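You operate a simulated robot arm through the tools that you are given. There is no shell and no other tool. Be economical: measure what you need, move in short steps, check, and stop when the job is done.

You are at the controls of a simulated two-armed robot. One attempt, no reset.

Task
Pick up the green gauge with one hand, pass it to the other hand and put it on the top of the light table.

Only the result counts: the job must be done as asked and must still hold three seconds after the hand-in. Knocking over, shifting, dropping, spilling or breaking anything else fails it.

Robot
Two 7-joint arms with two-finger parallel grippers on one trunk, on a base that drives. Base frame: it is fixed to the floor where the robot stands at the start and does not move with it; the origin is under the middle of the robot, x ahead of it, y to its left, z up. Readings come in m, rad, newtons and seconds.
The left shoulder is at the start at [-0.109, 0.119, 0.729], the right one opposite. Each reaches about 0.826 m from its shoulder. Places, roughly: top of the light table (29x16 cm) [2.94, -3.64, 0.88]. Payload 3.43 kg a hand.
Tool frame (each hand has its own): the origin (TCP) lies between the finger pads and is the grasp point; the fingertips stand 0.03 m ahead of it; z points along the fingers, y is the line along which they close. Largest opening 0.094 m; finger width 0.028, thickness 0.01; the body of the gripper, 0.05 by 0.096 m, starts 0.055 m behind the TCP.
Orientation is that of the tool frame in the base frame, as [roll, pitch, yaw] about the fixed x, y, z axes, in that order (R = Rz(yaw) Ry(pitch) Rx(roll)). With the fingers straight down and closing along the base's y, the tool's x points along the base's -x, its y along +y and its z along -z.

Tools
- The arms move only by the tool send_rows. It takes "left_increments", "right_increments" or both (then of equal length, played together; a hand with none holds still); each is a list of rows, each a list of 3 entries, a list of its own where there are three numbers: the turn, a rotation vector about the tool's x, y, z in rad, then the shift along the tool's x, y, z in m, then the gripper command, from -1 (fully open) to 1 (shut), values between in proportion. In form: [[[ax, ay, az], [x, y, z], jaw], ...]. A call has 1 to 12 rows; each row is the pose to reach, as a shift and turn from the pose commanded when the call began, along the tool's axes at that moment. A row lasts 0.2 s, in which the tool goes at most 0.05 m and 0.15 rad; a call with a longer step from one row to the next is refused whole, and so is a gripper value outside its range. A pose out of reach is approached as far as the arm can. The call stops where the force on the tool passes 40 N (or 10 N more than at its start, if that is more) or the arm is blocked; 0.2 s more then pass. The fingers move at their own pace (about 0.153 m/s each) and stop on an object; they squeeze with about 45 N. The grip force told is the motor's: it shows also when the fingers shut on nothing. Time passes only in rows, and 0.2 s behind the last, so rows that repeat a pose let the fingers close. The reply holds the time, the measured pose of the TCP, the force on the tool along the base axes, the opening and the grip force, in the units named above and with some noise, with the torque about the TCP (base axes, N m) and any sound that the robot's microphone picked up.
- Cameras (640 x 400 px; columns grow to the right, rows downward): "scene" is now at [0.047, 0.0074, 1.4556]; the picture's right is [0.02, -1.00, 0.00], its down [-0.54, -0.01, -0.84] and it looks along [0.84, 0.01, -0.54] (base axes); focal length 250 px, centre (320, 200). "left" rides on the left gripper at [0.076, -0.014, -0.102] in its tool frame; the picture's right is [0.18, 0.98, 0.00], its down [-0.75, 0.14, -0.64] and it looks along [-0.63, 0.12, 0.77] (tool axes); focal length 243 px, centre (320, 200). "right" rides on the right gripper at [0.076, 0.014, -0.102] in its tool frame; the picture's right is [-0.18, 0.98, 0.00], its down [-0.75, -0.14, -0.64] and it looks along [-0.63, -0.12, 0.77] (tool axes); focal length 243 px, centre (320, 200). There is no depth. A picture from a camera that has moved, and an enlarged one, comes with that camera's place and axes in the base frame and with its lens. The place of the scene camera against the robot may be out by one fixed shift of up to 0.012 m in any direction.
- capture(camera): a new picture of that camera. It takes no simulated time.
- move_column(by): slides the trunk up (or, below 0, down) by that many m; the arms and the scene camera ride with it, the base frame stays. It gives what a move gives, with no picture.
- roll_base(legs): drives the robot by 1 to 6 legs, each [ahead, left, turn to the left] in m, m and rad, along the robot's own axes; the way and the turn of a leg run together, so that a leg with both is an arc; at most 1.5 m and 3.142 rad a leg. The arms and the cameras ride along, it lands a little off, and it stops where it bumps. It gives what a move gives.
- pan_tilt(pan, tilt): turns the head with the scene camera to pan (to the left, within 2.496 rad either way) and tilt (down, from -0.506 to 1.204), counted from straight ahead of the robot. It gives what a move gives.
- inspect(camera, box): a new picture of the part [left, top, right, bottom] of that camera's present view, enlarged. It takes no simulated time.
- sign_off(): hands the job in; it is judged then, once.

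Work in short steps. Places have to be worked out from the pictures, the camera data and where the tool is seen: move nearer, look again, correct. Check each grasp and each placing, and mend what went wrong. You have 120 turns and 92 pictures in all, those below and enlarged ones among them. Open the grippers and draw the arms clear of the work before you hand the job in, unless the task says otherwise; then end with one line.

The tools are called after "Emit:" as name(argument=value, ...) on one line, values as JSON. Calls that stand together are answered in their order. send_rows: Moves the arms, as the interface text tells. Its arguments: {"type":"object","properties":{"left_increments":{"type":"array","items":{"type":"array"}},"right_increments":{"type":"array","items":{"type":"array"}}},"required":[]} The other tools are called the same way: move_column (by) slides the trunk up or down; roll_base (legs) drives the base; pan_tilt (pan, tilt) turns the head that bears the scene camera; capture (camera) takes a picture; inspect (camera, box) takes an enlarged picture of a part of a camera's view; sign_off () hands the job in.

At the start:

```text
t: 0.0
left_position: [0.2854, 0.0868, 0.9994]
left_orientation: [-3.141, 0.001, -3.141]
left_ft_force: [0.2, 1.0, -0.1]
left_torque: [0.02, -0.01, -0.01]
left_opening: 0.0937
left_finger_force: 0.0
right_position: [0.268, -0.1294, 1.0002]
right_orientation: [-3.14, -0.001, 3.141]
right_ft_force: [-0.1, 0.1, 0.5]
right_torque: [0.0, -0.02, 0.02]
right_opening: 0.0941
right_finger_force: 0.1
trunk travel left (down, up): [-0.15, 0.185]
robot x, y, heading: [-0.0004, -0.0032, 0.004]
head pan, tilt: [0.017, 0.576]
```

scene: 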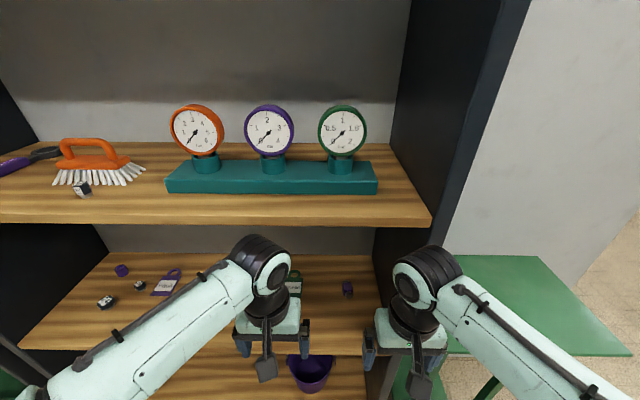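
right: 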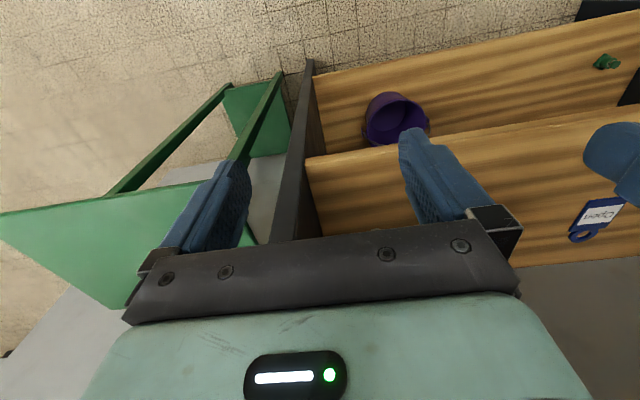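
left: 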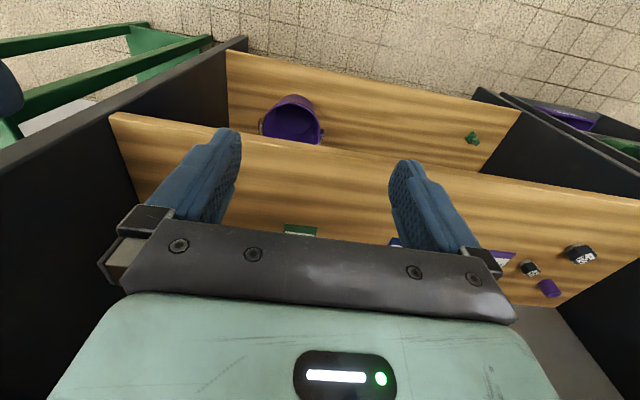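

The green gauge is the rightmost on the teal rack on the upper shelf. I'll enlarge it to see how it sits.

Emit:
inspect(camera="scene", box=[240, 80, 440, 220])

Emit:
pan_tilt(pan=-0.9, tilt=0.3)

Emit:
capture(camera="scene")

```text
2.86 times, centred on (340, 150) of scene
camera zoom: at [0.047, 0.0074, 1.4556], right [0.02, -1.0, 0.0], down [-0.54, -0.01, -0.84], along [0.84, 0.01, -0.54], focal length 713 px, centre (263, 343)
```

zoom: 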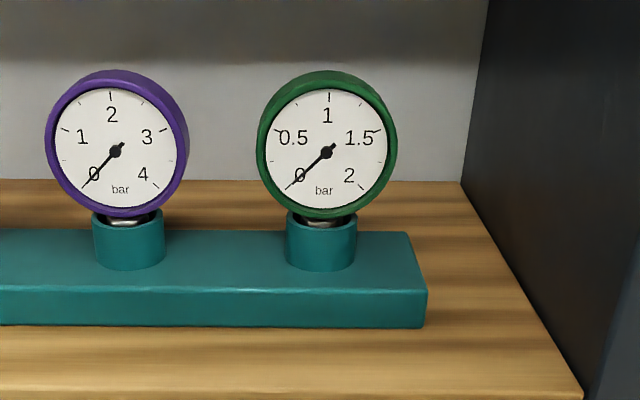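

```text
t: 1.2
left_position: [0.2846, 0.0866, 0.9999]
left_orientation: [-3.141, 0.0, -3.141]
left_ft_force: [0.3, 0.6, -0.3]
left_torque: [-0.01, 0.0, -0.02]
left_opening: 0.0938
left_finger_force: 0.1
right_position: [0.2691, -0.1292, 1.0004]
right_orientation: [-3.141, -0.001, 3.141]
right_ft_force: [-0.1, -1.3, -0.2]
right_torque: [-0.02, -0.01, 0.0]
right_opening: 0.094
right_finger_force: 0.0
trunk travel left (down, up): [-0.15, 0.185]
robot x, y, heading: [-0.0022, 0.0024, 0.0]
head pan, tilt: [-0.901, 0.3]
```

```text
87 pictures are left
camera scene: at [0.016, -0.0673, 1.4809], right [-0.78, -0.62, 0.0], down [-0.18, 0.23, -0.96], along [0.59, -0.75, -0.3], focal length 250 px, centre (320, 200)
```

scene: 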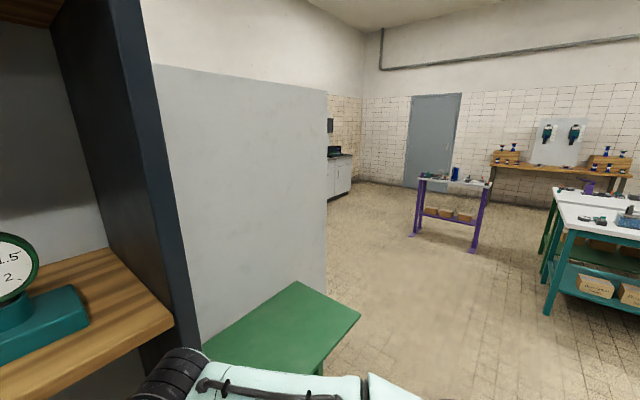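

I'll check where the light table lies; the given place projects to around (316,158), near the grey cabinet.

Emit:
inspect(camera="scene", box=[300, 100, 500, 225])

Emit:
pan_tilt(pan=0.0, tilt=0.5)

Emit:
inspect(camera="scene", box=[120, 60, 440, 260])

```text
3.20 times, centred on (400, 162) of scene
camera zoom: at [0.016, -0.0673, 1.4809], right [-0.78, -0.62, 0.0], down [-0.18, 0.23, -0.96], along [0.59, -0.75, -0.3], focal length 798 px, centre (64, 320)
```

zoom: 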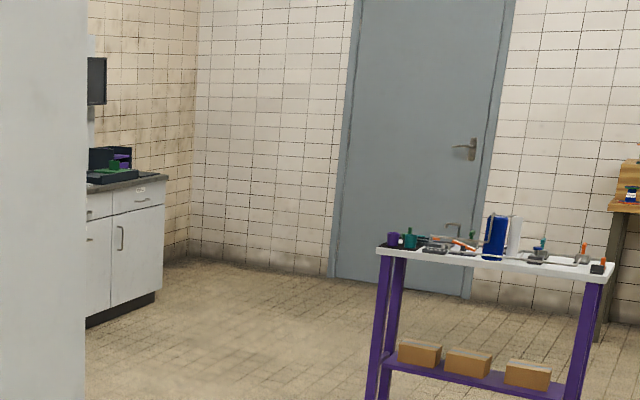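

```text
t: 2.4
left_position: [0.2846, 0.0857, 1.0005]
left_orientation: [-3.139, -0.001, -3.14]
left_ft_force: [-0.3, 0.5, -0.1]
left_torque: [0.02, -0.01, -0.01]
left_opening: 0.0942
left_finger_force: 0.1
right_position: [0.2676, -0.1297, 1.0015]
right_orientation: [3.141, -0.001, -3.141]
right_ft_force: [0.0, -0.2, -0.5]
right_torque: [-0.01, 0.03, 0.01]
right_opening: 0.0942
right_finger_force: 0.0
trunk travel left (down, up): [-0.15, 0.185]
robot x, y, heading: [0.0013, 0.0021, 0.004]
head pan, tilt: [0.0, 0.499]
```

```text
2.00 times, centred on (280, 160) of scene
camera zoom: at [0.0489, 0.0057, 1.4625], right [0.0, -1.0, 0.0], down [-0.48, 0.0, -0.88], along [0.88, 0.0, -0.48], focal length 499 px, centre (400, 280)
```

zoom: 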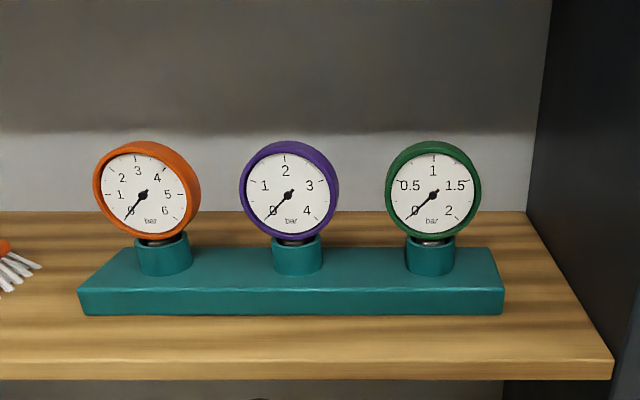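

The light table is probably the small station on the grey cabinet worktop. To range the gauge, I back off a bit and shift right for parallax.

Emit:
roll_base(legs=[[-0.25, 0, 0], [0, -0.2, 0]])

Emit:
capture(camera="scene")

```text
t: 6.2
left_position: [0.0334, -0.1106, 1.0003]
left_orientation: [-3.141, 0.002, -3.14]
left_ft_force: [-0.1, -0.7, 0.2]
left_torque: [0.04, 0.0, 0.02]
left_opening: 0.0939
left_finger_force: 0.1
right_position: [0.0163, -0.3272, 0.9996]
right_orientation: [3.141, -0.001, 3.14]
right_ft_force: [-0.5, -0.2, -0.8]
right_torque: [-0.01, 0.01, 0.0]
right_opening: 0.0942
right_finger_force: 0.0
trunk travel left (down, up): [-0.15, 0.185]
robot x, y, heading: [-0.2531, -0.1999, -0.0]
head pan, tilt: [0.0, 0.499]
```

```text
84 pictures are left
camera scene: at [-0.2034, -0.1911, 1.4625], right [0.0, -1.0, 0.0], down [-0.48, 0.0, -0.88], along [0.88, 0.0, -0.48], focal length 250 px, centre (320, 200)
```

scene: 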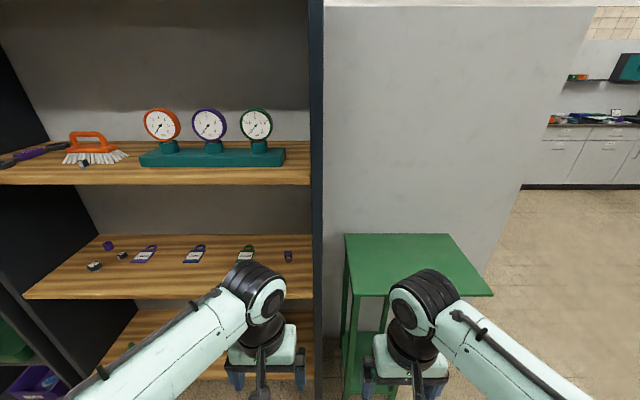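

Triangulating, the dial is at about (0.468, -0.023, 1.324), 8 cm in diameter, with the shelf at z≈1.225 and the panel at y≈-0.16. I'll look up to see the clearance above.

Emit:
pan_tilt(pan=0.2, tilt=-0.1)

Emit:
capture(camera="scene")

```text
t: 7.2
left_position: [0.0324, -0.1115, 1.0002]
left_orientation: [3.141, 0.0, -3.141]
left_ft_force: [-0.8, 0.0, -0.5]
left_torque: [0.02, -0.02, -0.02]
left_opening: 0.0941
left_finger_force: 0.1
right_position: [0.0162, -0.3254, 0.9988]
right_orientation: [3.14, 0.001, 3.141]
right_ft_force: [-0.3, 0.2, 0.5]
right_torque: [0.0, -0.01, 0.02]
right_opening: 0.0941
right_finger_force: 0.0
trunk travel left (down, up): [-0.15, 0.185]
robot x, y, heading: [-0.2507, -0.197, 0.0]
head pan, tilt: [0.201, -0.099]
```

```text
83 pictures are left
camera scene: at [-0.209, -0.1734, 1.5174], right [0.2, -0.98, 0.0], down [0.1, 0.02, -1.0], along [0.98, 0.2, 0.1], focal length 250 px, centre (320, 200)
```

scene: 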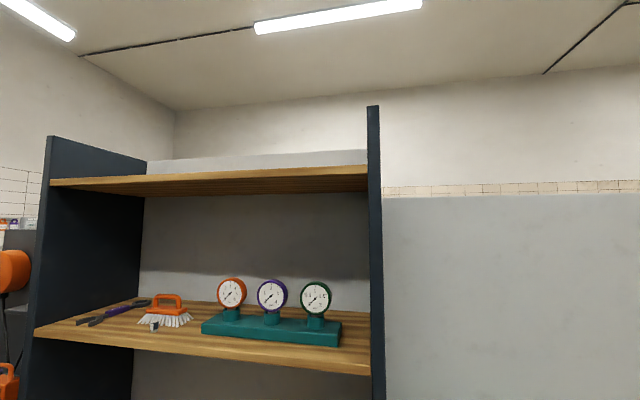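

The ceiling board sits at z≈1.63, so a top-down pick is too tight. I'll take the dial frontally with the left hand (fingers tilted ~30° down, closing along y). First I raise the trunk and set the head back on the rack.

Emit:
move_column(by=0.185)

Emit:
pan_tilt(pan=0.1, tilt=0.5)

Emit:
send_rows(left_increments=[[[0, -0.15, 0], [0, 0, 0], -1], [[0, -0.3, 0], [0, 0, 0], -1], [[0, -0.45, 0], [0, 0, 0], -1], [[0, -0.6, 0], [0, 0.02, 0], -1], [[0, -0.75, 0], [0, 0.04, 0], -1], [[0, -0.9, 0], [0, 0.06, -0.03], -1], [[0, -1.047, 0], [0, 0.088, -0.06], -1]])

Emit:
capture(camera="left")

Emit:
capture(camera="scene")

```text
t: 9.2
left_position: [0.0325, -0.11, 1.1856]
left_orientation: [-3.142, 0.0, -3.139]
left_ft_force: [-0.1, -0.2, 0.1]
left_torque: [0.02, -0.01, 0.0]
left_opening: 0.094
left_finger_force: 0.1
right_position: [0.0138, -0.3259, 1.1853]
right_orientation: [3.141, -0.001, 3.141]
right_ft_force: [0.5, 0.5, -0.4]
right_torque: [0.01, -0.05, 0.01]
right_opening: 0.094
right_finger_force: 0.1
trunk travel left (down, up): [-0.335, 0.0]
robot x, y, heading: [-0.2522, -0.1941, 0.0]
head pan, tilt: [0.201, -0.099]
```

```text
t: 10.2
left_position: [0.0323, -0.1105, 1.1856]
left_orientation: [-3.141, 0.0, 3.14]
left_ft_force: [0.0, -0.4, 1.1]
left_torque: [0.01, -0.02, 0.02]
left_opening: 0.0937
left_finger_force: 0.1
right_position: [0.016, -0.3259, 1.1858]
right_orientation: [3.141, -0.001, -3.14]
right_ft_force: [0.1, 0.8, 0.0]
right_torque: [-0.01, -0.01, 0.0]
right_opening: 0.0942
right_finger_force: 0.0
trunk travel left (down, up): [-0.335, 0.0]
robot x, y, heading: [-0.2511, -0.1974, 0.001]
head pan, tilt: [0.099, 0.499]
```

```text
t: 11.8
left_position: [0.0326, -0.0227, 1.2455]
left_orientation: [3.14, 1.05, 3.141]
left_ft_force: [0.2, -0.1, 0.1]
left_torque: [0.0, 0.02, -0.01]
left_opening: 0.094
left_finger_force: 0.1
right_position: [0.0164, -0.3253, 1.1855]
right_orientation: [3.141, 0.0, 3.141]
right_ft_force: [0.1, -0.7, -0.3]
right_torque: [-0.03, -0.02, -0.01]
right_opening: 0.0939
right_finger_force: 0.0
trunk travel left (down, up): [-0.335, 0.0]
robot x, y, heading: [-0.2499, -0.1967, -0.0]
head pan, tilt: [0.099, 0.499]
```

```text
82 pictures are left
camera left: at [-0.0933, -0.037, 1.2311], right [-0.09, 0.98, -0.16], down [-0.18, 0.14, 0.97], along [0.98, 0.12, 0.17], focal length 243 px, centre (320, 200)
```

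left: 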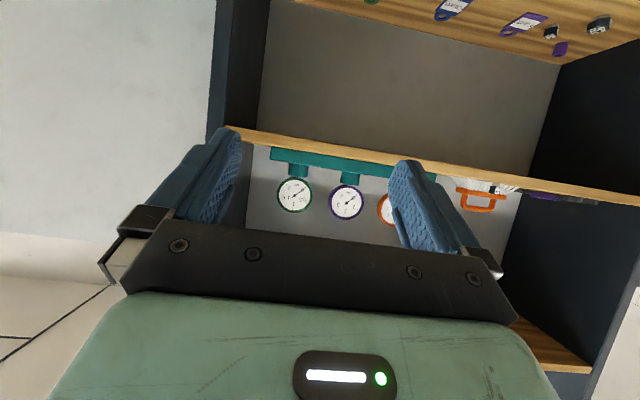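

```text
81 pictures are left
camera scene: at [-0.2134, -0.1813, 1.6501], right [0.1, -0.99, 0.0], down [-0.48, -0.05, -0.88], along [0.87, 0.09, -0.48], focal length 250 px, centre (320, 200)
```

scene: 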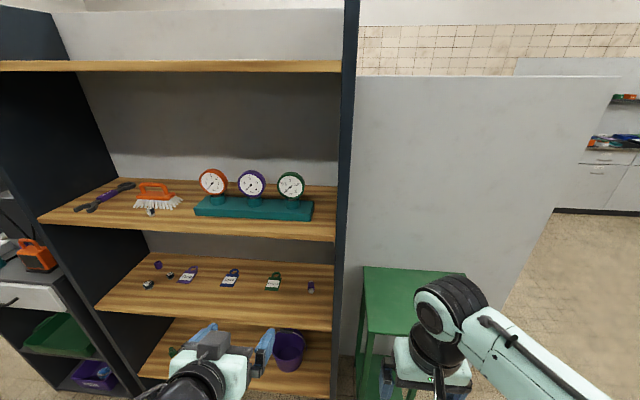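

Both views agree: the dial centre is at ≈(0.468,-0.025,1.321). I drive ahead 0.14 m, then raise the hand to above shelf level.

Emit:
roll_base(legs=[[0.14, 0, 0]])

Emit:
send_rows(left_increments=[[[0, 0, 0], [-0.03, 0, -0.02], -1], [[0, 0, 0], [-0.052, 0, -0.03], -1], [[0, 0, 0], [-0.052, 0, 0.01], -1], [[0, 0, 0], [-0.075, 0, 0.05], -1]])

Emit:
capture(camera="left")

Emit:
capture(camera="scene")

```text
t: 13.2
left_position: [0.1718, -0.0239, 1.2445]
left_orientation: [3.142, 1.047, 3.14]
left_ft_force: [-0.5, 0.1, -0.6]
left_torque: [-0.03, 0.01, -0.03]
left_opening: 0.0941
left_finger_force: 0.0
right_position: [0.1533, -0.3262, 1.1851]
right_orientation: [-3.14, 0.001, 3.14]
right_ft_force: [0.6, -0.3, 0.1]
right_torque: [0.0, 0.04, -0.01]
right_opening: 0.0939
right_finger_force: 0.1
trunk travel left (down, up): [-0.335, 0.0]
robot x, y, heading: [-0.1181, -0.1941, -0.004]
head pan, tilt: [0.099, 0.499]
```

```text
t: 14.2
left_position: [0.2575, -0.0244, 1.2852]
left_orientation: [-3.139, 1.047, 3.14]
left_ft_force: [-0.1, 0.2, -0.3]
left_torque: [-0.01, 0.02, 0.03]
left_opening: 0.0942
left_finger_force: 0.2
right_position: [0.1551, -0.3264, 1.1851]
right_orientation: [-3.141, 0.003, 3.139]
right_ft_force: [0.9, 0.4, 0.3]
right_torque: [0.02, 0.03, 0.03]
right_opening: 0.0941
right_finger_force: 0.2
trunk travel left (down, up): [-0.335, 0.0]
robot x, y, heading: [-0.1122, -0.1969, -0.001]
head pan, tilt: [0.099, 0.499]
```

```text
80 pictures are left
camera left: at [0.1308, -0.0382, 1.2697], right [-0.09, 0.98, -0.16], down [-0.18, 0.14, 0.97], along [0.98, 0.12, 0.16], focal length 243 px, centre (320, 200)
```

left: 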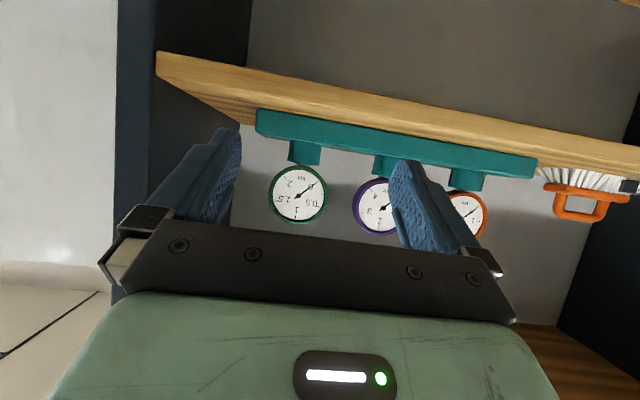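

```text
79 pictures are left
camera scene: at [-0.0722, -0.1819, 1.6502], right [0.1, -1.0, 0.0], down [-0.48, -0.05, -0.88], along [0.87, 0.09, -0.48], focal length 250 px, centre (320, 200)
```

scene: 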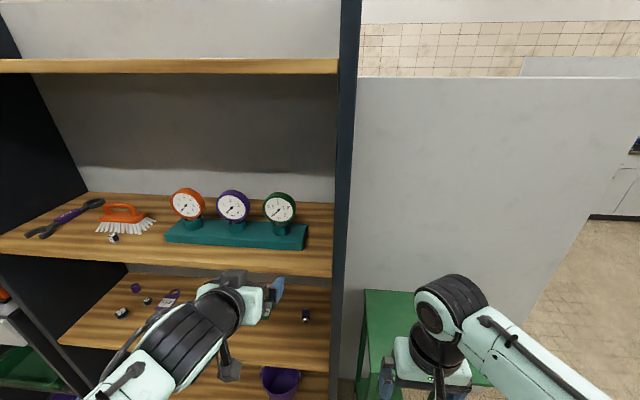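

The dial now reads ≈(0.468,-0.028,1.321). I move to a pre-grasp at x≈0.385, at the dial's height.

Emit:
send_rows(left_increments=[[[0, 0, 0], [-0.03, -0.001, 0.015], -1], [[0, 0, 0], [-0.055, -0.002, 0.04], -1], [[0, 0, 0], [-0.077, -0.003, 0.068], -1], [[0, 0, 0], [-0.095, -0.0036, 0.0924], -1]])

Emit:
capture(camera="left")

Emit:
capture(camera="scene")

```text
t: 15.2
left_position: [0.3818, -0.0282, 1.3206]
left_orientation: [3.142, 1.046, -3.141]
left_ft_force: [0.2, -0.3, 0.1]
left_torque: [0.0, 0.0, 0.01]
left_opening: 0.0942
left_finger_force: 0.1
right_position: [0.154, -0.3252, 1.185]
right_orientation: [-3.14, -0.001, 3.141]
right_ft_force: [1.4, 0.3, 0.5]
right_torque: [-0.02, 0.06, -0.02]
right_opening: 0.0936
right_finger_force: 0.1
trunk travel left (down, up): [-0.335, 0.0]
robot x, y, heading: [-0.1132, -0.1972, -0.003]
head pan, tilt: [0.099, 0.499]
```

```text
78 pictures are left
camera left: at [0.2559, -0.0425, 1.3066], right [-0.09, 0.98, -0.16], down [-0.18, 0.14, 0.97], along [0.98, 0.12, 0.16], focal length 243 px, centre (320, 200)
```

left: 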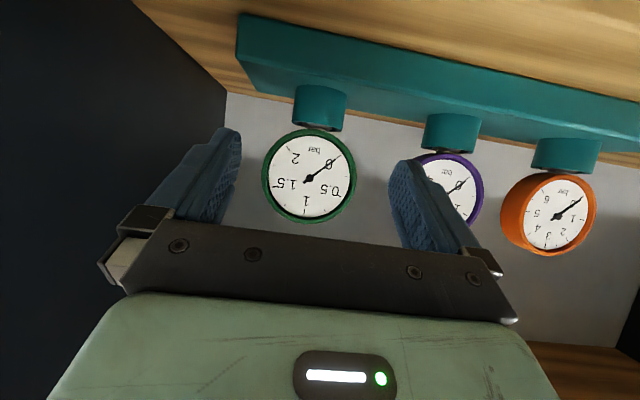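

```text
77 pictures are left
camera scene: at [-0.0727, -0.1819, 1.6502], right [0.1, -1.0, 0.0], down [-0.48, -0.05, -0.88], along [0.87, 0.09, -0.48], focal length 250 px, centre (320, 200)
```

scene: 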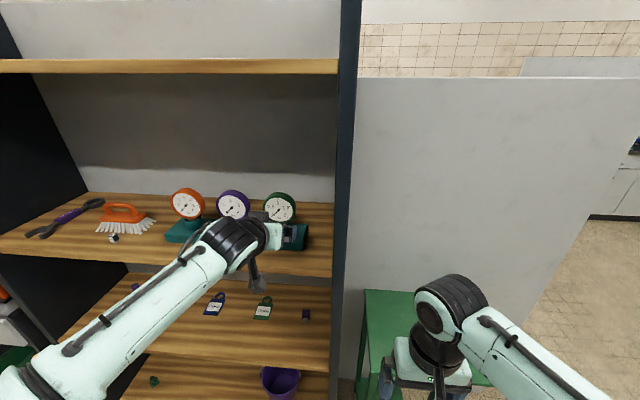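

The dial face is at ≈(0.462,-0.030,1.320), diameter ≈0.079. I step forward to x≈0.43, then check centring before closing around it.

Emit:
send_rows(left_increments=[[[0, 0, 0], [-0.012, -0.001, 0.0205], -1], [[0, 0, 0], [-0.022, -0.002, 0.039], -1]])

Emit:
capture(camera="left")

Emit:
inspect(camera="scene", box=[200, 160, 340, 260])

```text
t: 15.8
left_position: [0.4262, -0.0311, 1.3231]
left_orientation: [3.141, 1.046, 3.135]
left_ft_force: [-0.9, 0.9, 0.0]
left_torque: [0.0, -0.01, -0.01]
left_opening: 0.0939
left_finger_force: 0.1
right_position: [0.1533, -0.3258, 1.1856]
right_orientation: [3.141, -0.001, 3.141]
right_ft_force: [0.5, 0.4, -0.5]
right_torque: [0.01, 0.03, 0.04]
right_opening: 0.0941
right_finger_force: 0.0
trunk travel left (down, up): [-0.335, 0.0]
robot x, y, heading: [-0.1084, -0.195, -0.002]
head pan, tilt: [0.099, 0.499]
```

```text
76 pictures are left
camera left: at [0.2996, -0.0448, 1.3077], right [-0.09, 0.98, -0.16], down [-0.18, 0.14, 0.97], along [0.98, 0.12, 0.16], focal length 243 px, centre (320, 200)
```

left: 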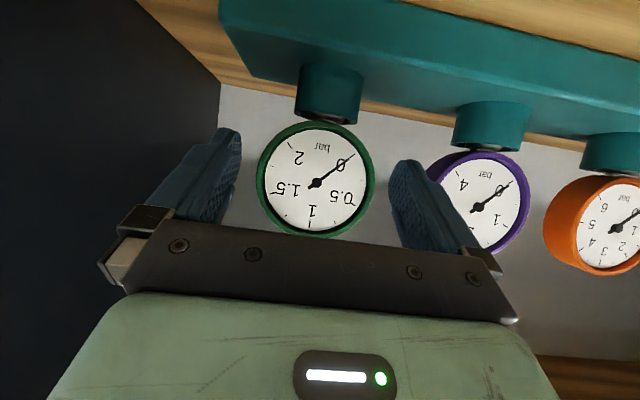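

```text
4.00 times, centred on (270, 210) of scene
camera zoom: at [-0.0732, -0.182, 1.6502], right [0.1, -1.0, 0.0], down [-0.48, -0.05, -0.88], along [0.87, 0.09, -0.48], focal length 998 px, centre (520, 160)
```

zoom: 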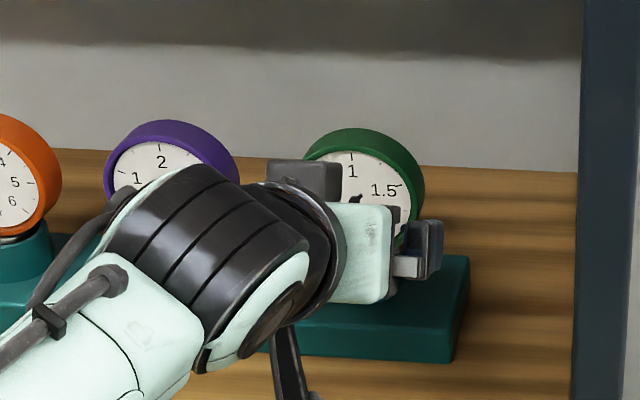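

Centre y≈-0.029, z≈1.321 and face x≈0.466 confirmed; the fingers straddle it evenly. I advance over the rim.

Emit:
send_rows(left_increments=[[[0, 0, 0], [-0.0075, 0.0003, 0.0137], -1], [[0, 0, 0], [-0.015, 0.0007, 0.0274], -1], [[0, 0, 0], [-0.0226, 0.001, 0.0412], -1]])

Emit:
capture(camera="left")

Emit:
inspect(camera="scene", box=[200, 160, 340, 260])

```text
t: 16.6
left_position: [0.4728, -0.0291, 1.3203]
left_orientation: [-3.141, 1.047, 3.14]
left_ft_force: [0.5, -0.5, -0.3]
left_torque: [-0.01, -0.03, -0.01]
left_opening: 0.094
left_finger_force: 0.0
right_position: [0.1551, -0.326, 1.1855]
right_orientation: [3.14, 0.0, 3.14]
right_ft_force: [-0.1, 0.3, -0.4]
right_torque: [-0.01, -0.02, -0.01]
right_opening: 0.094
right_finger_force: 0.1
trunk travel left (down, up): [-0.335, 0.0]
robot x, y, heading: [-0.1152, -0.1979, -0.003]
head pan, tilt: [0.099, 0.499]
```

```text
74 pictures are left
camera left: at [0.346, -0.0437, 1.3061], right [-0.09, 0.98, -0.16], down [-0.18, 0.14, 0.97], along [0.98, 0.12, 0.16], focal length 243 px, centre (320, 200)
```

left: 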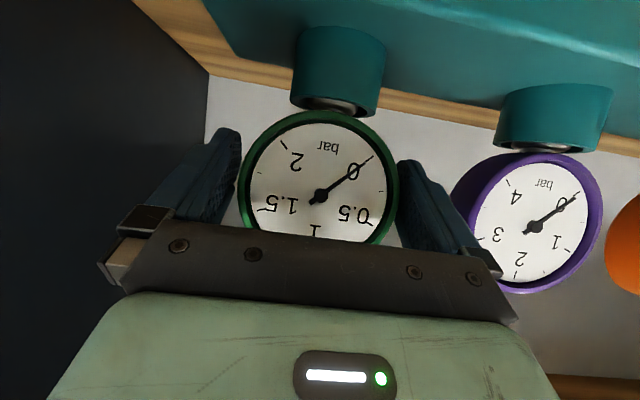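

```text
4.00 times, centred on (270, 210) of scene
camera zoom: at [-0.0735, -0.1821, 1.6501], right [0.1, -1.0, 0.0], down [-0.48, -0.05, -0.88], along [0.87, 0.09, -0.48], focal length 998 px, centre (520, 160)
```

zoom: 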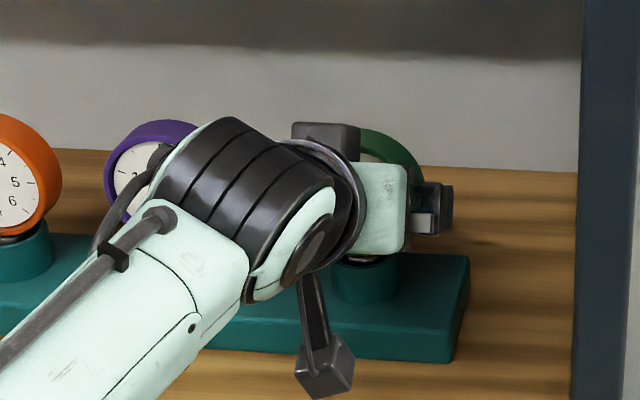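

The TCP is level with the dial's face; I go 10 mm further for a firm hold, then close.

Emit:
send_rows(left_increments=[[[0, 0, 0], [-0.005, 0, 0.009], -1], [[0, 0, 0], [-0.005, 0, 0.009], -0.5], [[0, 0, 0], [-0.005, 0, 0.009], 0], [[0, 0, 0], [-0.005, 0, 0.009], 0.5], [[0, 0, 0], [-0.005, 0, 0.009], 1], [[0, 0, 0], [-0.005, 0, 0.009], 1]])

Emit:
capture(camera="left")

```text
t: 18.0
left_position: [0.4826, -0.0297, 1.3192]
left_orientation: [3.141, 1.048, 3.14]
left_ft_force: [-1.3, -0.2, 0.5]
left_torque: [0.0, -0.01, 0.03]
left_opening: 0.0852
left_finger_force: 45.1
right_position: [0.154, -0.3253, 1.1845]
right_orientation: [-3.141, 0.001, 3.139]
right_ft_force: [0.1, 0.8, 0.3]
right_torque: [0.05, -0.02, 0.0]
right_opening: 0.094
right_finger_force: 0.0
trunk travel left (down, up): [-0.335, 0.0]
robot x, y, heading: [-0.1155, -0.196, -0.003]
head pan, tilt: [0.099, 0.499]
```

```text
72 pictures are left
camera left: at [0.356, -0.044, 1.3058], right [-0.09, 0.98, -0.16], down [-0.18, 0.14, 0.97], along [0.98, 0.12, 0.16], focal length 243 px, centre (320, 200)
```

left: 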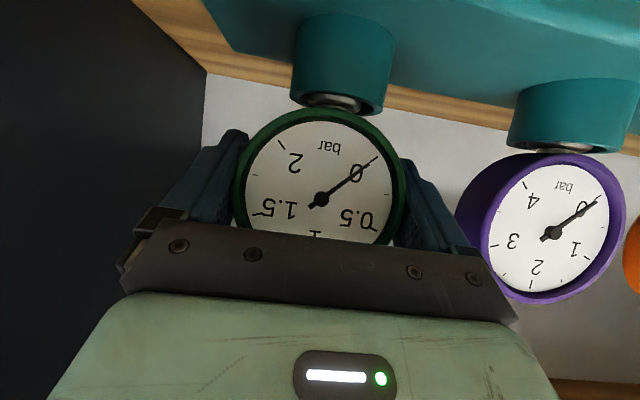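

Gripped at 85 mm with 45 N. I lift straight up 6 cm in small steps.

Emit:
send_rows(left_increments=[[[0, 0, 0], [-0.00866, 0, -0.005], 1], [[0, 0, 0], [-0.01732, 0, -0.01], 1], [[0, 0, 0], [-0.026, 0, -0.015], 1], [[0, 0, 0], [-0.0346, 0, -0.02], 1], [[0, 0, 0], [-0.0433, 0, -0.025], 1], [[0, 0, 0], [-0.052, 0, -0.03], 1]])

Emit:
capture(camera="left")

Emit:
capture(camera="scene")

```text
t: 19.4
left_position: [0.4824, -0.0288, 1.3794]
left_orientation: [-3.141, 1.047, 3.138]
left_ft_force: [0.6, -0.1, -1.7]
left_torque: [-0.01, -0.01, -0.02]
left_opening: 0.0849
left_finger_force: 45.0
right_position: [0.1551, -0.3269, 1.1857]
right_orientation: [3.142, -0.001, 3.14]
right_ft_force: [0.7, 0.1, -0.5]
right_torque: [0.0, 0.0, -0.02]
right_opening: 0.0937
right_finger_force: 0.1
trunk travel left (down, up): [-0.335, 0.0]
robot x, y, heading: [-0.1123, -0.1977, 0.0]
head pan, tilt: [0.099, 0.499]
```

```text
71 pictures are left
camera left: at [0.3565, -0.0435, 1.3657], right [-0.09, 0.98, -0.16], down [-0.18, 0.14, 0.97], along [0.98, 0.12, 0.16], focal length 243 px, centre (320, 200)
```

left: 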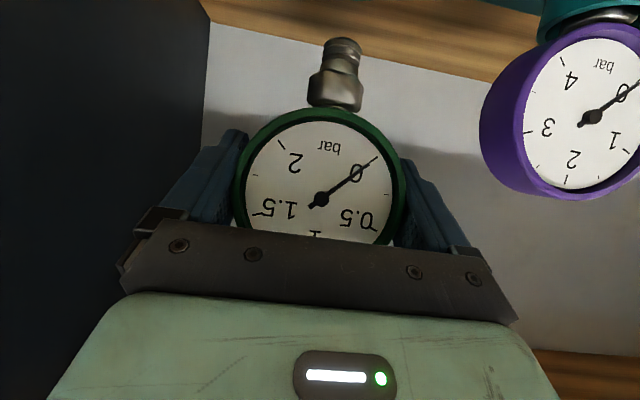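

```text
70 pictures are left
camera scene: at [-0.0736, -0.1821, 1.6501], right [0.1, -1.0, 0.0], down [-0.48, -0.05, -0.88], along [0.87, 0.09, -0.48], focal length 250 px, centre (320, 200)
```

scene: 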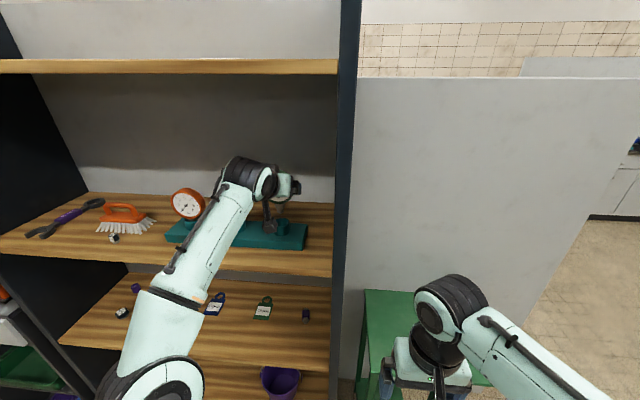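

The gauge is free of its socket with its stem intact. I back the base out 0.25 m so the gauge clears the shelf.

Emit:
roll_base(legs=[[-0.27, 0, 0]])

Emit:
pan_tilt(pan=0.0, tilt=0.4)

Emit:
capture(camera="scene")

```text
t: 21.3
left_position: [0.2124, -0.027, 1.3807]
left_orientation: [3.14, 1.046, 3.141]
left_ft_force: [0.6, 0.2, -2.5]
left_torque: [-0.03, -0.02, 0.01]
left_opening: 0.0849
left_finger_force: 45.4
right_position: [-0.1158, -0.3259, 1.1859]
right_orientation: [3.14, 0.001, -3.139]
right_ft_force: [0.5, 0.3, 0.9]
right_torque: [0.03, 0.04, -0.02]
right_opening: 0.0938
right_finger_force: 0.1
trunk travel left (down, up): [-0.335, 0.0]
robot x, y, heading: [-0.3802, -0.1974, 0.004]
head pan, tilt: [0.099, 0.499]
```

```text
t: 21.9
left_position: [0.212, -0.027, 1.379]
left_orientation: [-3.141, 1.047, -3.14]
left_ft_force: [0.1, -1.0, -1.0]
left_torque: [0.0, 0.0, -0.01]
left_opening: 0.0851
left_finger_force: 44.8
right_position: [-0.1153, -0.3257, 1.1853]
right_orientation: [-3.14, -0.001, -3.139]
right_ft_force: [0.1, 0.4, 0.4]
right_torque: [0.0, 0.03, -0.01]
right_opening: 0.0942
right_finger_force: 0.1
trunk travel left (down, up): [-0.335, 0.0]
robot x, y, heading: [-0.3826, -0.1962, 0.001]
head pan, tilt: [0.0, 0.4]
```

```text
69 pictures are left
camera scene: at [-0.3419, -0.1907, 1.6592], right [0.0, -1.0, 0.0], down [-0.39, 0.0, -0.92], along [0.92, 0.0, -0.39], focal length 250 px, centre (320, 200)
```

scene: 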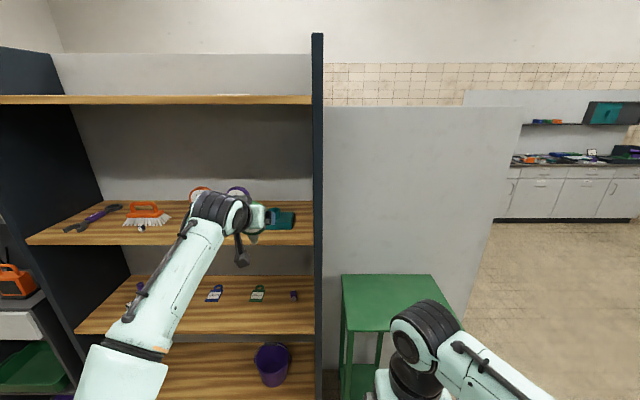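

Clear of the shelf. For the pass I'll turn the left hand 90° about the dial's axis (stem to the robot's right) while bringing it in front of the robot, so the right hand can take the dial across its thickness from the stem side.

Emit:
send_rows(left_increments=[[[0.0714, 0, -0.1236], [0.0166, -0.0136, -0.0051], 1], [[0.1427, 0, -0.2473], [0.0332, -0.0273, -0.0102], 1], [[0.2141, 0, -0.3709], [0.0498, -0.0409, -0.0153], 1], [[0.2855, 0, -0.4945], [0.0664, -0.0545, -0.0204], 1], [[0.3568, 0, -0.6182], [0.083, -0.0682, -0.0255], 1], [[0.4282, 0, -0.7418], [0.0996, -0.0818, -0.0307], 1], [[0.4995, 0, -0.8655], [0.1162, -0.0955, -0.0358], 1], [[0.5709, 0, -0.9891], [0.1328, -0.1091, -0.0409], 1], [[0.6423, 0, -1.1127], [0.1494, -0.1227, -0.046], 1], [[0.7136, 0, -1.2364], [0.166, -0.1364, -0.0511], 1], [[0.785, 0, -1.36], [0.1826, -0.15, -0.0562], 1]])

Emit:
capture(camera="left")

Emit:
capture(camera="scene")

```text
t: 24.3
left_position: [0.0701, -0.1784, 1.248]
left_orientation: [-1.572, -0.001, -2.095]
left_ft_force: [0.3, -0.6, -1.9]
left_torque: [-0.01, -0.01, -0.04]
left_opening: 0.0851
left_finger_force: 44.9
left hand out of reach, approached as far as the arm can: row 8
right_position: [-0.116, -0.3257, 1.1839]
right_orientation: [-3.141, 0.001, -3.139]
right_ft_force: [-0.2, 0.1, -0.1]
right_torque: [0.01, 0.03, 0.01]
right_opening: 0.0943
right_finger_force: 0.1
trunk travel left (down, up): [-0.335, 0.0]
robot x, y, heading: [-0.3867, -0.1986, 0.003]
head pan, tilt: [0.0, 0.4]
```

```text
68 pictures are left
camera left: at [-0.0548, -0.1936, 1.264], right [-0.09, -0.16, -0.98], down [-0.18, 0.97, -0.14], along [0.98, 0.17, -0.12], focal length 243 px, centre (320, 200)
```

left: 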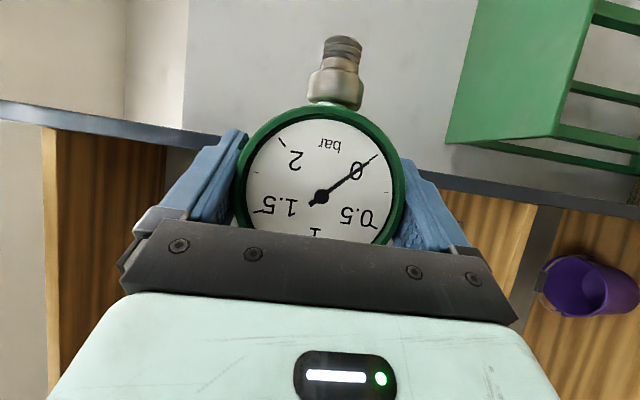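

```text
67 pictures are left
camera scene: at [-0.3415, -0.1918, 1.6592], right [0.0, -1.0, 0.0], down [-0.39, 0.0, -0.92], along [0.92, 0.0, -0.39], focal length 250 px, centre (320, 200)
```

scene: 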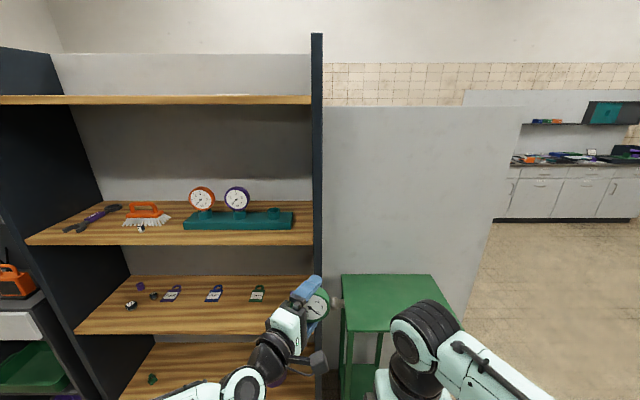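

The left hand now presents the gauge with stem to the right, at about (0.07,-0.18,1.25). I turn the right hand to point left (closing along x) and bring it beside the stem.

Emit:
send_rows(right_increments=[[[-0.0864, 0.0864, 0.0864], [-0.0133, -0.0017, -0.0046], -1], [[-0.1727, 0.1727, 0.1727], [-0.0266, -0.0034, -0.0091], -1], [[-0.2591, 0.2591, 0.2591], [-0.0399, -0.0051, -0.0137], -1], [[-0.3454, 0.3454, 0.3454], [-0.0531, -0.0069, -0.0183], -1], [[-0.4318, 0.4318, 0.4318], [-0.0664, -0.0086, -0.0229], -1], [[-0.5181, 0.5181, 0.5181], [-0.0797, -0.0103, -0.0274], -1], [[-0.6045, 0.6045, 0.6045], [-0.093, -0.012, -0.032], -1], [[-0.6909, 0.6909, 0.6909], [-0.1063, -0.0137, -0.0366], -1]])

Emit:
capture(camera="scene")

```text
t: 26.1
left_position: [0.0718, -0.1785, 1.249]
left_orientation: [-1.572, 0.0, -2.093]
left_ft_force: [0.6, -0.2, -1.3]
left_torque: [0.0, 0.0, -0.01]
left_opening: 0.0855
left_finger_force: 44.8
right_position: [-0.0097, -0.3392, 1.223]
right_orientation: [2.626, -0.849, 2.629]
right_ft_force: [-0.3, -0.8, -0.3]
right_torque: [0.04, -0.01, 0.01]
right_opening: 0.0942
right_finger_force: 0.1
trunk travel left (down, up): [-0.335, 0.0]
robot x, y, heading: [-0.3841, -0.1962, 0.008]
head pan, tilt: [0.0, 0.4]
```

```text
66 pictures are left
camera scene: at [-0.341, -0.1912, 1.6593], right [0.0, -1.0, 0.0], down [-0.39, 0.0, -0.92], along [0.92, 0.0, -0.39], focal length 250 px, centre (320, 200)
```

scene: 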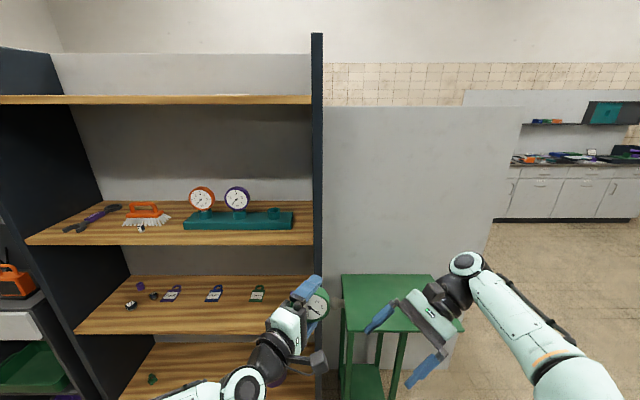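

Rotation is going well; I finish it in place, then translate. I also tilt the head down to see the hands.

Emit:
send_rows(right_increments=[[[-0.0864, 0.0864, 0.0864], [0, 0, 0], -1], [[-0.1727, 0.1727, 0.1727], [0, 0, 0], -1], [[-0.2591, 0.2591, 0.2591], [0, 0, 0], -1], [[-0.3454, 0.3454, 0.3454], [0, 0, 0], -1], [[-0.4318, 0.4318, 0.4318], [0, 0, 0], -1], [[-0.518, 0.518, 0.518], [0, 0, 0], -1]])

Emit:
pan_tilt(pan=-0.1, tilt=0.85)

Emit:
capture(camera="scene")

Emit:
capture(camera="right")

```text
t: 27.5
left_position: [0.0704, -0.1781, 1.2491]
left_orientation: [-1.57, 0.0, -2.091]
left_ft_force: [0.6, 0.8, -3.0]
left_torque: [-0.02, 0.03, -0.04]
left_opening: 0.085
left_finger_force: 45.3
right_position: [-0.0089, -0.3403, 1.2224]
right_orientation: [-0.865, -1.568, -0.707]
right_ft_force: [0.2, 0.4, -1.1]
right_torque: [0.01, -0.01, 0.0]
right_opening: 0.094
right_finger_force: 0.1
trunk travel left (down, up): [-0.335, 0.0]
robot x, y, heading: [-0.388, -0.1961, -0.001]
head pan, tilt: [0.0, 0.4]
```

```text
t: 28.4
left_position: [0.0709, -0.1778, 1.2485]
left_orientation: [-1.571, 0.001, -2.091]
left_ft_force: [-0.3, 0.0, -2.3]
left_torque: [0.0, -0.01, 0.0]
left_opening: 0.0852
left_finger_force: 44.5
right_position: [-0.0081, -0.3391, 1.2227]
right_orientation: [2.173, -1.568, 2.542]
right_ft_force: [-0.1, 0.6, 0.5]
right_torque: [0.0, -0.01, 0.01]
right_opening: 0.0939
right_finger_force: 0.0
trunk travel left (down, up): [-0.335, 0.0]
robot x, y, heading: [-0.3849, -0.1947, 0.007]
head pan, tilt: [-0.099, 0.85]
```

```text
65 pictures are left
camera scene: at [-0.3563, -0.1986, 1.6202], right [-0.1, -1.0, 0.0], down [-0.75, 0.07, -0.66], along [0.66, -0.06, -0.75], focal length 250 px, centre (320, 200)
```

scene: 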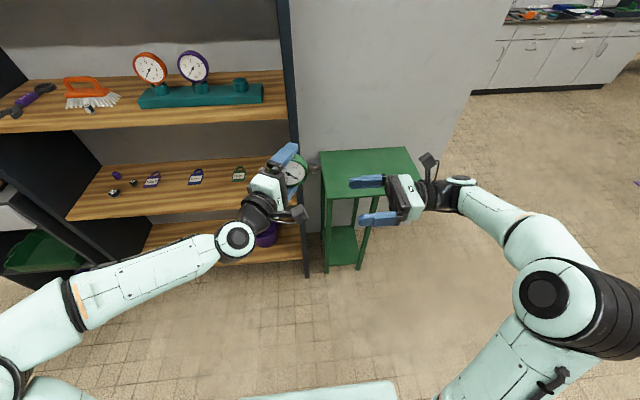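

```text
64 pictures are left
camera right: at [0.0046, -0.4397, 1.2976], right [0.98, 0.0, -0.18], down [-0.14, -0.64, -0.75], along [-0.12, 0.77, -0.63], focal length 243 px, centre (320, 200)
```

right: 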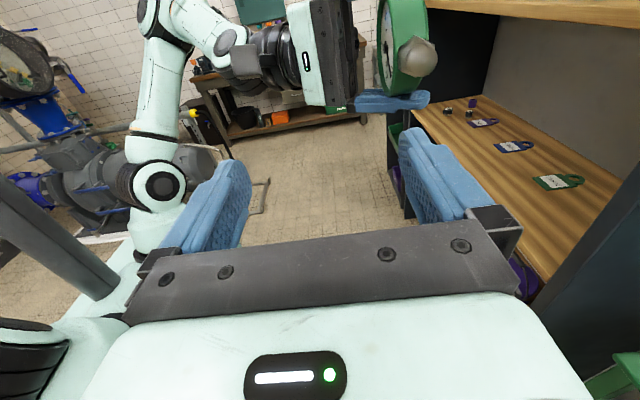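

The right hand faces the stem nicely; the dial's mid-thickness is at x≈0.065, z≈1.249. I align there and narrow the opening to ~6 cm.

Emit:
send_rows(right_increments=[[[0, 0, 0], [0.013, 0.037, 0.0], -0.28], [[0, 0, 0], [0.026, 0.073, 0.005], -0.28], [[0, 0, 0], [0.026, 0.073, 0.005], -0.28]])

Emit:
capture(camera="right")

Emit:
inspect(camera="scene", box=[220, 120, 420, 245])

```text
t: 29.2
left_position: [0.0698, -0.1778, 1.2509]
left_orientation: [-1.572, 0.0, -2.094]
left_ft_force: [-0.1, -0.2, -2.0]
left_torque: [0.0, 0.01, 0.01]
left_opening: 0.0854
left_finger_force: 44.8
right_position: [0.0637, -0.3335, 1.2482]
right_orientation: [-1.699, -1.571, 0.128]
right_ft_force: [-0.4, 0.1, -0.2]
right_torque: [-0.04, 0.01, -0.02]
right_opening: 0.0602
right_finger_force: 0.0
trunk travel left (down, up): [-0.335, 0.0]
robot x, y, heading: [-0.3834, -0.1951, 0.002]
head pan, tilt: [-0.099, 0.85]
```

```text
63 pictures are left
camera right: at [0.0769, -0.4339, 1.3236], right [0.98, 0.0, -0.18], down [-0.14, -0.64, -0.75], along [-0.12, 0.77, -0.63], focal length 243 px, centre (320, 200)
```

right: 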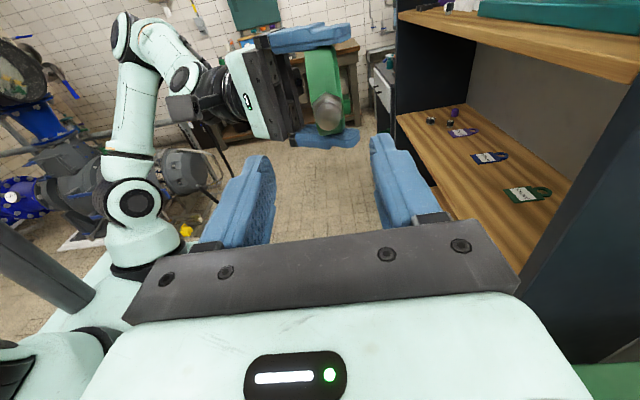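

```text
3.20 times, centred on (320, 182) of scene
camera zoom: at [-0.3571, -0.1986, 1.6201], right [-0.1, -1.0, 0.0], down [-0.75, 0.07, -0.66], along [0.66, -0.06, -0.75], focal length 798 px, centre (320, 256)
```

zoom: 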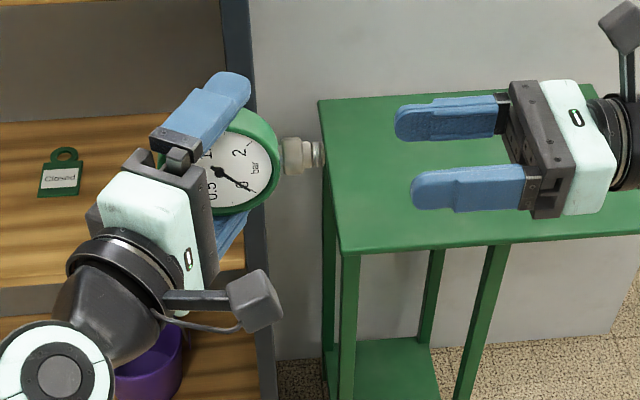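

Stem axis reads x≈0.069, z≈1.255. I correct +5 mm in x, +4 mm in z and advance until the fingertips reach the rim.

Emit:
send_rows(right_increments=[[[0, 0, 0], [0.004, 0.005, 0.03], -0.28], [[0, 0, 0], [0.004, 0.005, 0.06], -0.28], [[0, 0, 0], [0.004, 0.005, 0.085], -0.28]])

Emit:
capture(camera="right")

Emit:
inspect(camera="scene", box=[220, 120, 420, 245])

Emit:
capture(camera="left")

```text
t: 30.0
left_position: [0.0718, -0.1775, 1.2493]
left_orientation: [-1.571, 0.0, -2.093]
left_ft_force: [0.1, 0.5, -2.1]
left_torque: [-0.02, 0.0, -0.01]
left_opening: 0.0851
left_finger_force: 45.0
right_position: [0.0689, -0.2477, 1.2505]
right_orientation: [0.644, -1.57, -2.212]
right_ft_force: [-0.2, 0.6, 0.1]
right_torque: [0.0, 0.0, -0.03]
right_opening: 0.0601
right_finger_force: 0.1
trunk travel left (down, up): [-0.335, 0.0]
robot x, y, heading: [-0.3855, -0.1957, 0.0]
head pan, tilt: [-0.099, 0.85]
```

```text
61 pictures are left
camera right: at [0.0819, -0.3472, 1.3268], right [0.98, 0.0, -0.18], down [-0.14, -0.64, -0.75], along [-0.12, 0.77, -0.63], focal length 243 px, centre (320, 200)
```

right: 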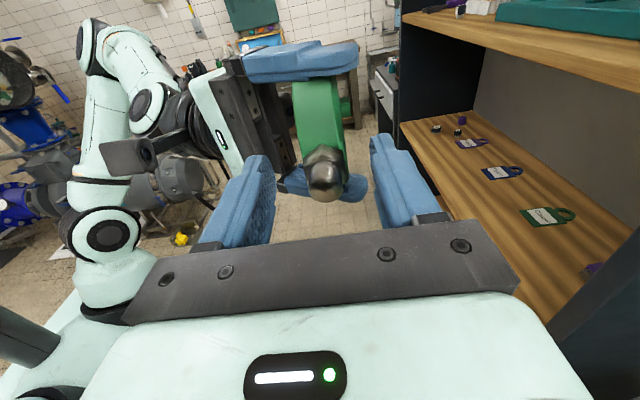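

```text
3.20 times, centred on (320, 182) of scene
camera zoom: at [-0.3562, -0.1981, 1.6202], right [-0.1, -1.0, 0.0], down [-0.75, 0.07, -0.66], along [0.66, -0.06, -0.75], focal length 798 px, centre (320, 256)
```

zoom: 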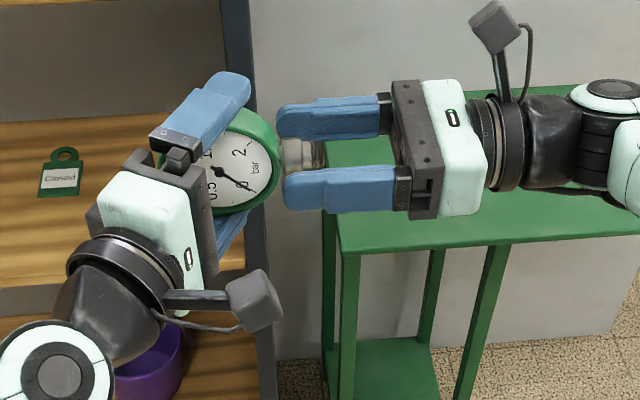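

```text
59 pictures are left
camera left: at [-0.0544, -0.1926, 1.2642], right [-0.09, -0.16, -0.98], down [-0.18, 0.97, -0.14], along [0.98, 0.17, -0.12], focal length 243 px, centre (320, 200)
```

left: 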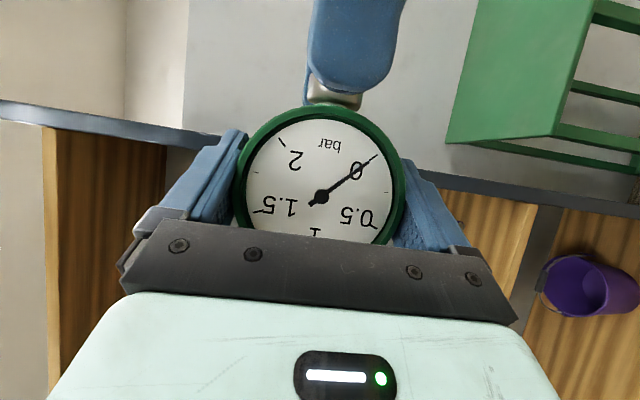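

Fingers straddle the stem with equal gaps front and back. I advance another 34 mm onto the dial, then look before closing.

Emit:
send_rows(right_increments=[[[0, 0, 0], [0, 0, 0.017], -0.28], [[0, 0, 0], [0, 0, 0.034], -0.28]])

Emit:
capture(camera="right")

Emit:
capture(camera="left")

```text
t: 30.6
left_position: [0.0717, -0.178, 1.2496]
left_orientation: [-1.571, 0.0, -2.091]
left_ft_force: [0.0, 0.7, -1.5]
left_torque: [0.02, 0.01, 0.02]
left_opening: 0.0852
left_finger_force: 45.2
right_position: [0.0683, -0.2131, 1.2521]
right_orientation: [-1.464, -1.571, -0.107]
right_ft_force: [0.9, 0.9, 0.0]
right_torque: [0.04, 0.01, 0.0]
right_opening: 0.0603
right_finger_force: 0.0
trunk travel left (down, up): [-0.335, 0.0]
robot x, y, heading: [-0.3845, -0.1947, 0.001]
head pan, tilt: [-0.099, 0.85]
```

```text
58 pictures are left
camera right: at [0.0806, -0.3137, 1.3281], right [0.98, 0.0, -0.18], down [-0.14, -0.64, -0.75], along [-0.12, 0.77, -0.63], focal length 243 px, centre (320, 200)
```

right: 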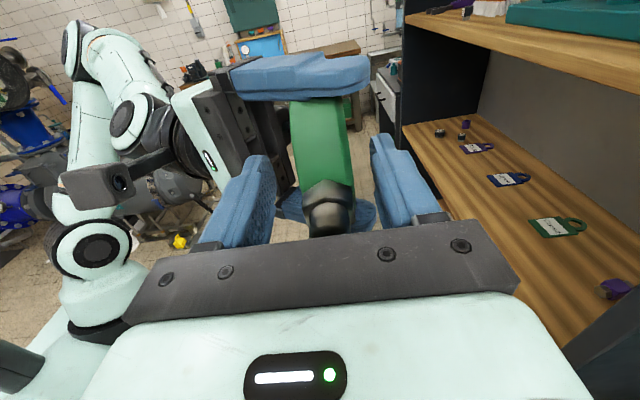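

```text
57 pictures are left
camera left: at [-0.0545, -0.1927, 1.2643], right [-0.09, -0.16, -0.98], down [-0.18, 0.97, -0.14], along [0.98, 0.17, -0.12], focal length 243 px, centre (320, 200)
```

left: 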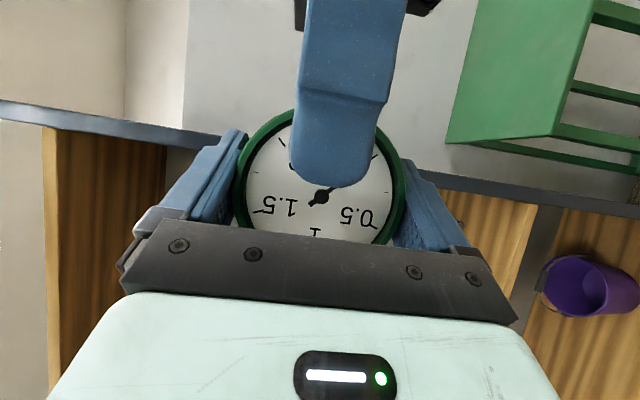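

The right finger lies across the dial toward its centre as intended. I close the right hand while the left keeps hold.

Emit:
send_rows(right_increments=[[[0, 0, 0], [0, 0, 0], 0.0], [[0, 0, 0], [0, 0, 0], 0.2], [[0, 0, 0], [0, 0, 0], 0.4], [[0, 0, 0], [0, 0, 0], 1], [[0, 0, 0], [0, 0, 0], 1]])

Emit:
capture(camera="right")

```text
t: 31.8
left_position: [0.0693, -0.1797, 1.2495]
left_orientation: [-1.572, 0.001, -2.098]
left_ft_force: [-29.3, 3.6, -4.5]
left_torque: [-0.24, -0.07, -0.88]
left_opening: 0.0854
left_finger_force: 44.9
right_position: [0.0696, -0.2157, 1.2529]
right_orientation: [-3.114, -1.567, 1.535]
right_ft_force: [28.9, -3.9, 2.3]
right_torque: [0.36, -0.02, -0.15]
right_opening: 0.0318
right_finger_force: 44.3
trunk travel left (down, up): [-0.335, 0.0]
robot x, y, heading: [-0.3826, -0.1973, 0.006]
head pan, tilt: [-0.099, 0.85]
```

```text
56 pictures are left
camera right: at [0.0819, -0.3157, 1.3276], right [0.98, -0.01, -0.18], down [-0.15, -0.64, -0.75], along [-0.11, 0.77, -0.63], focal length 243 px, centre (320, 200)
```

right: 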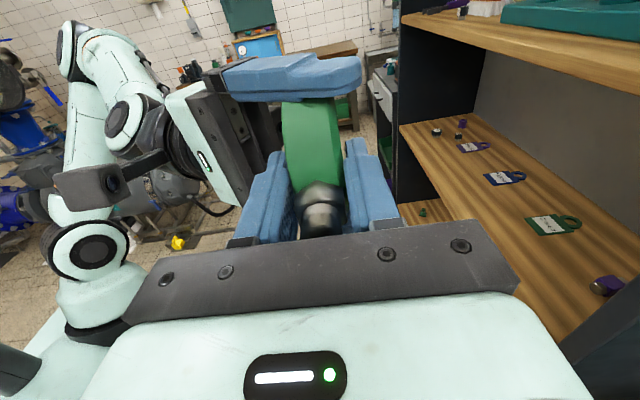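

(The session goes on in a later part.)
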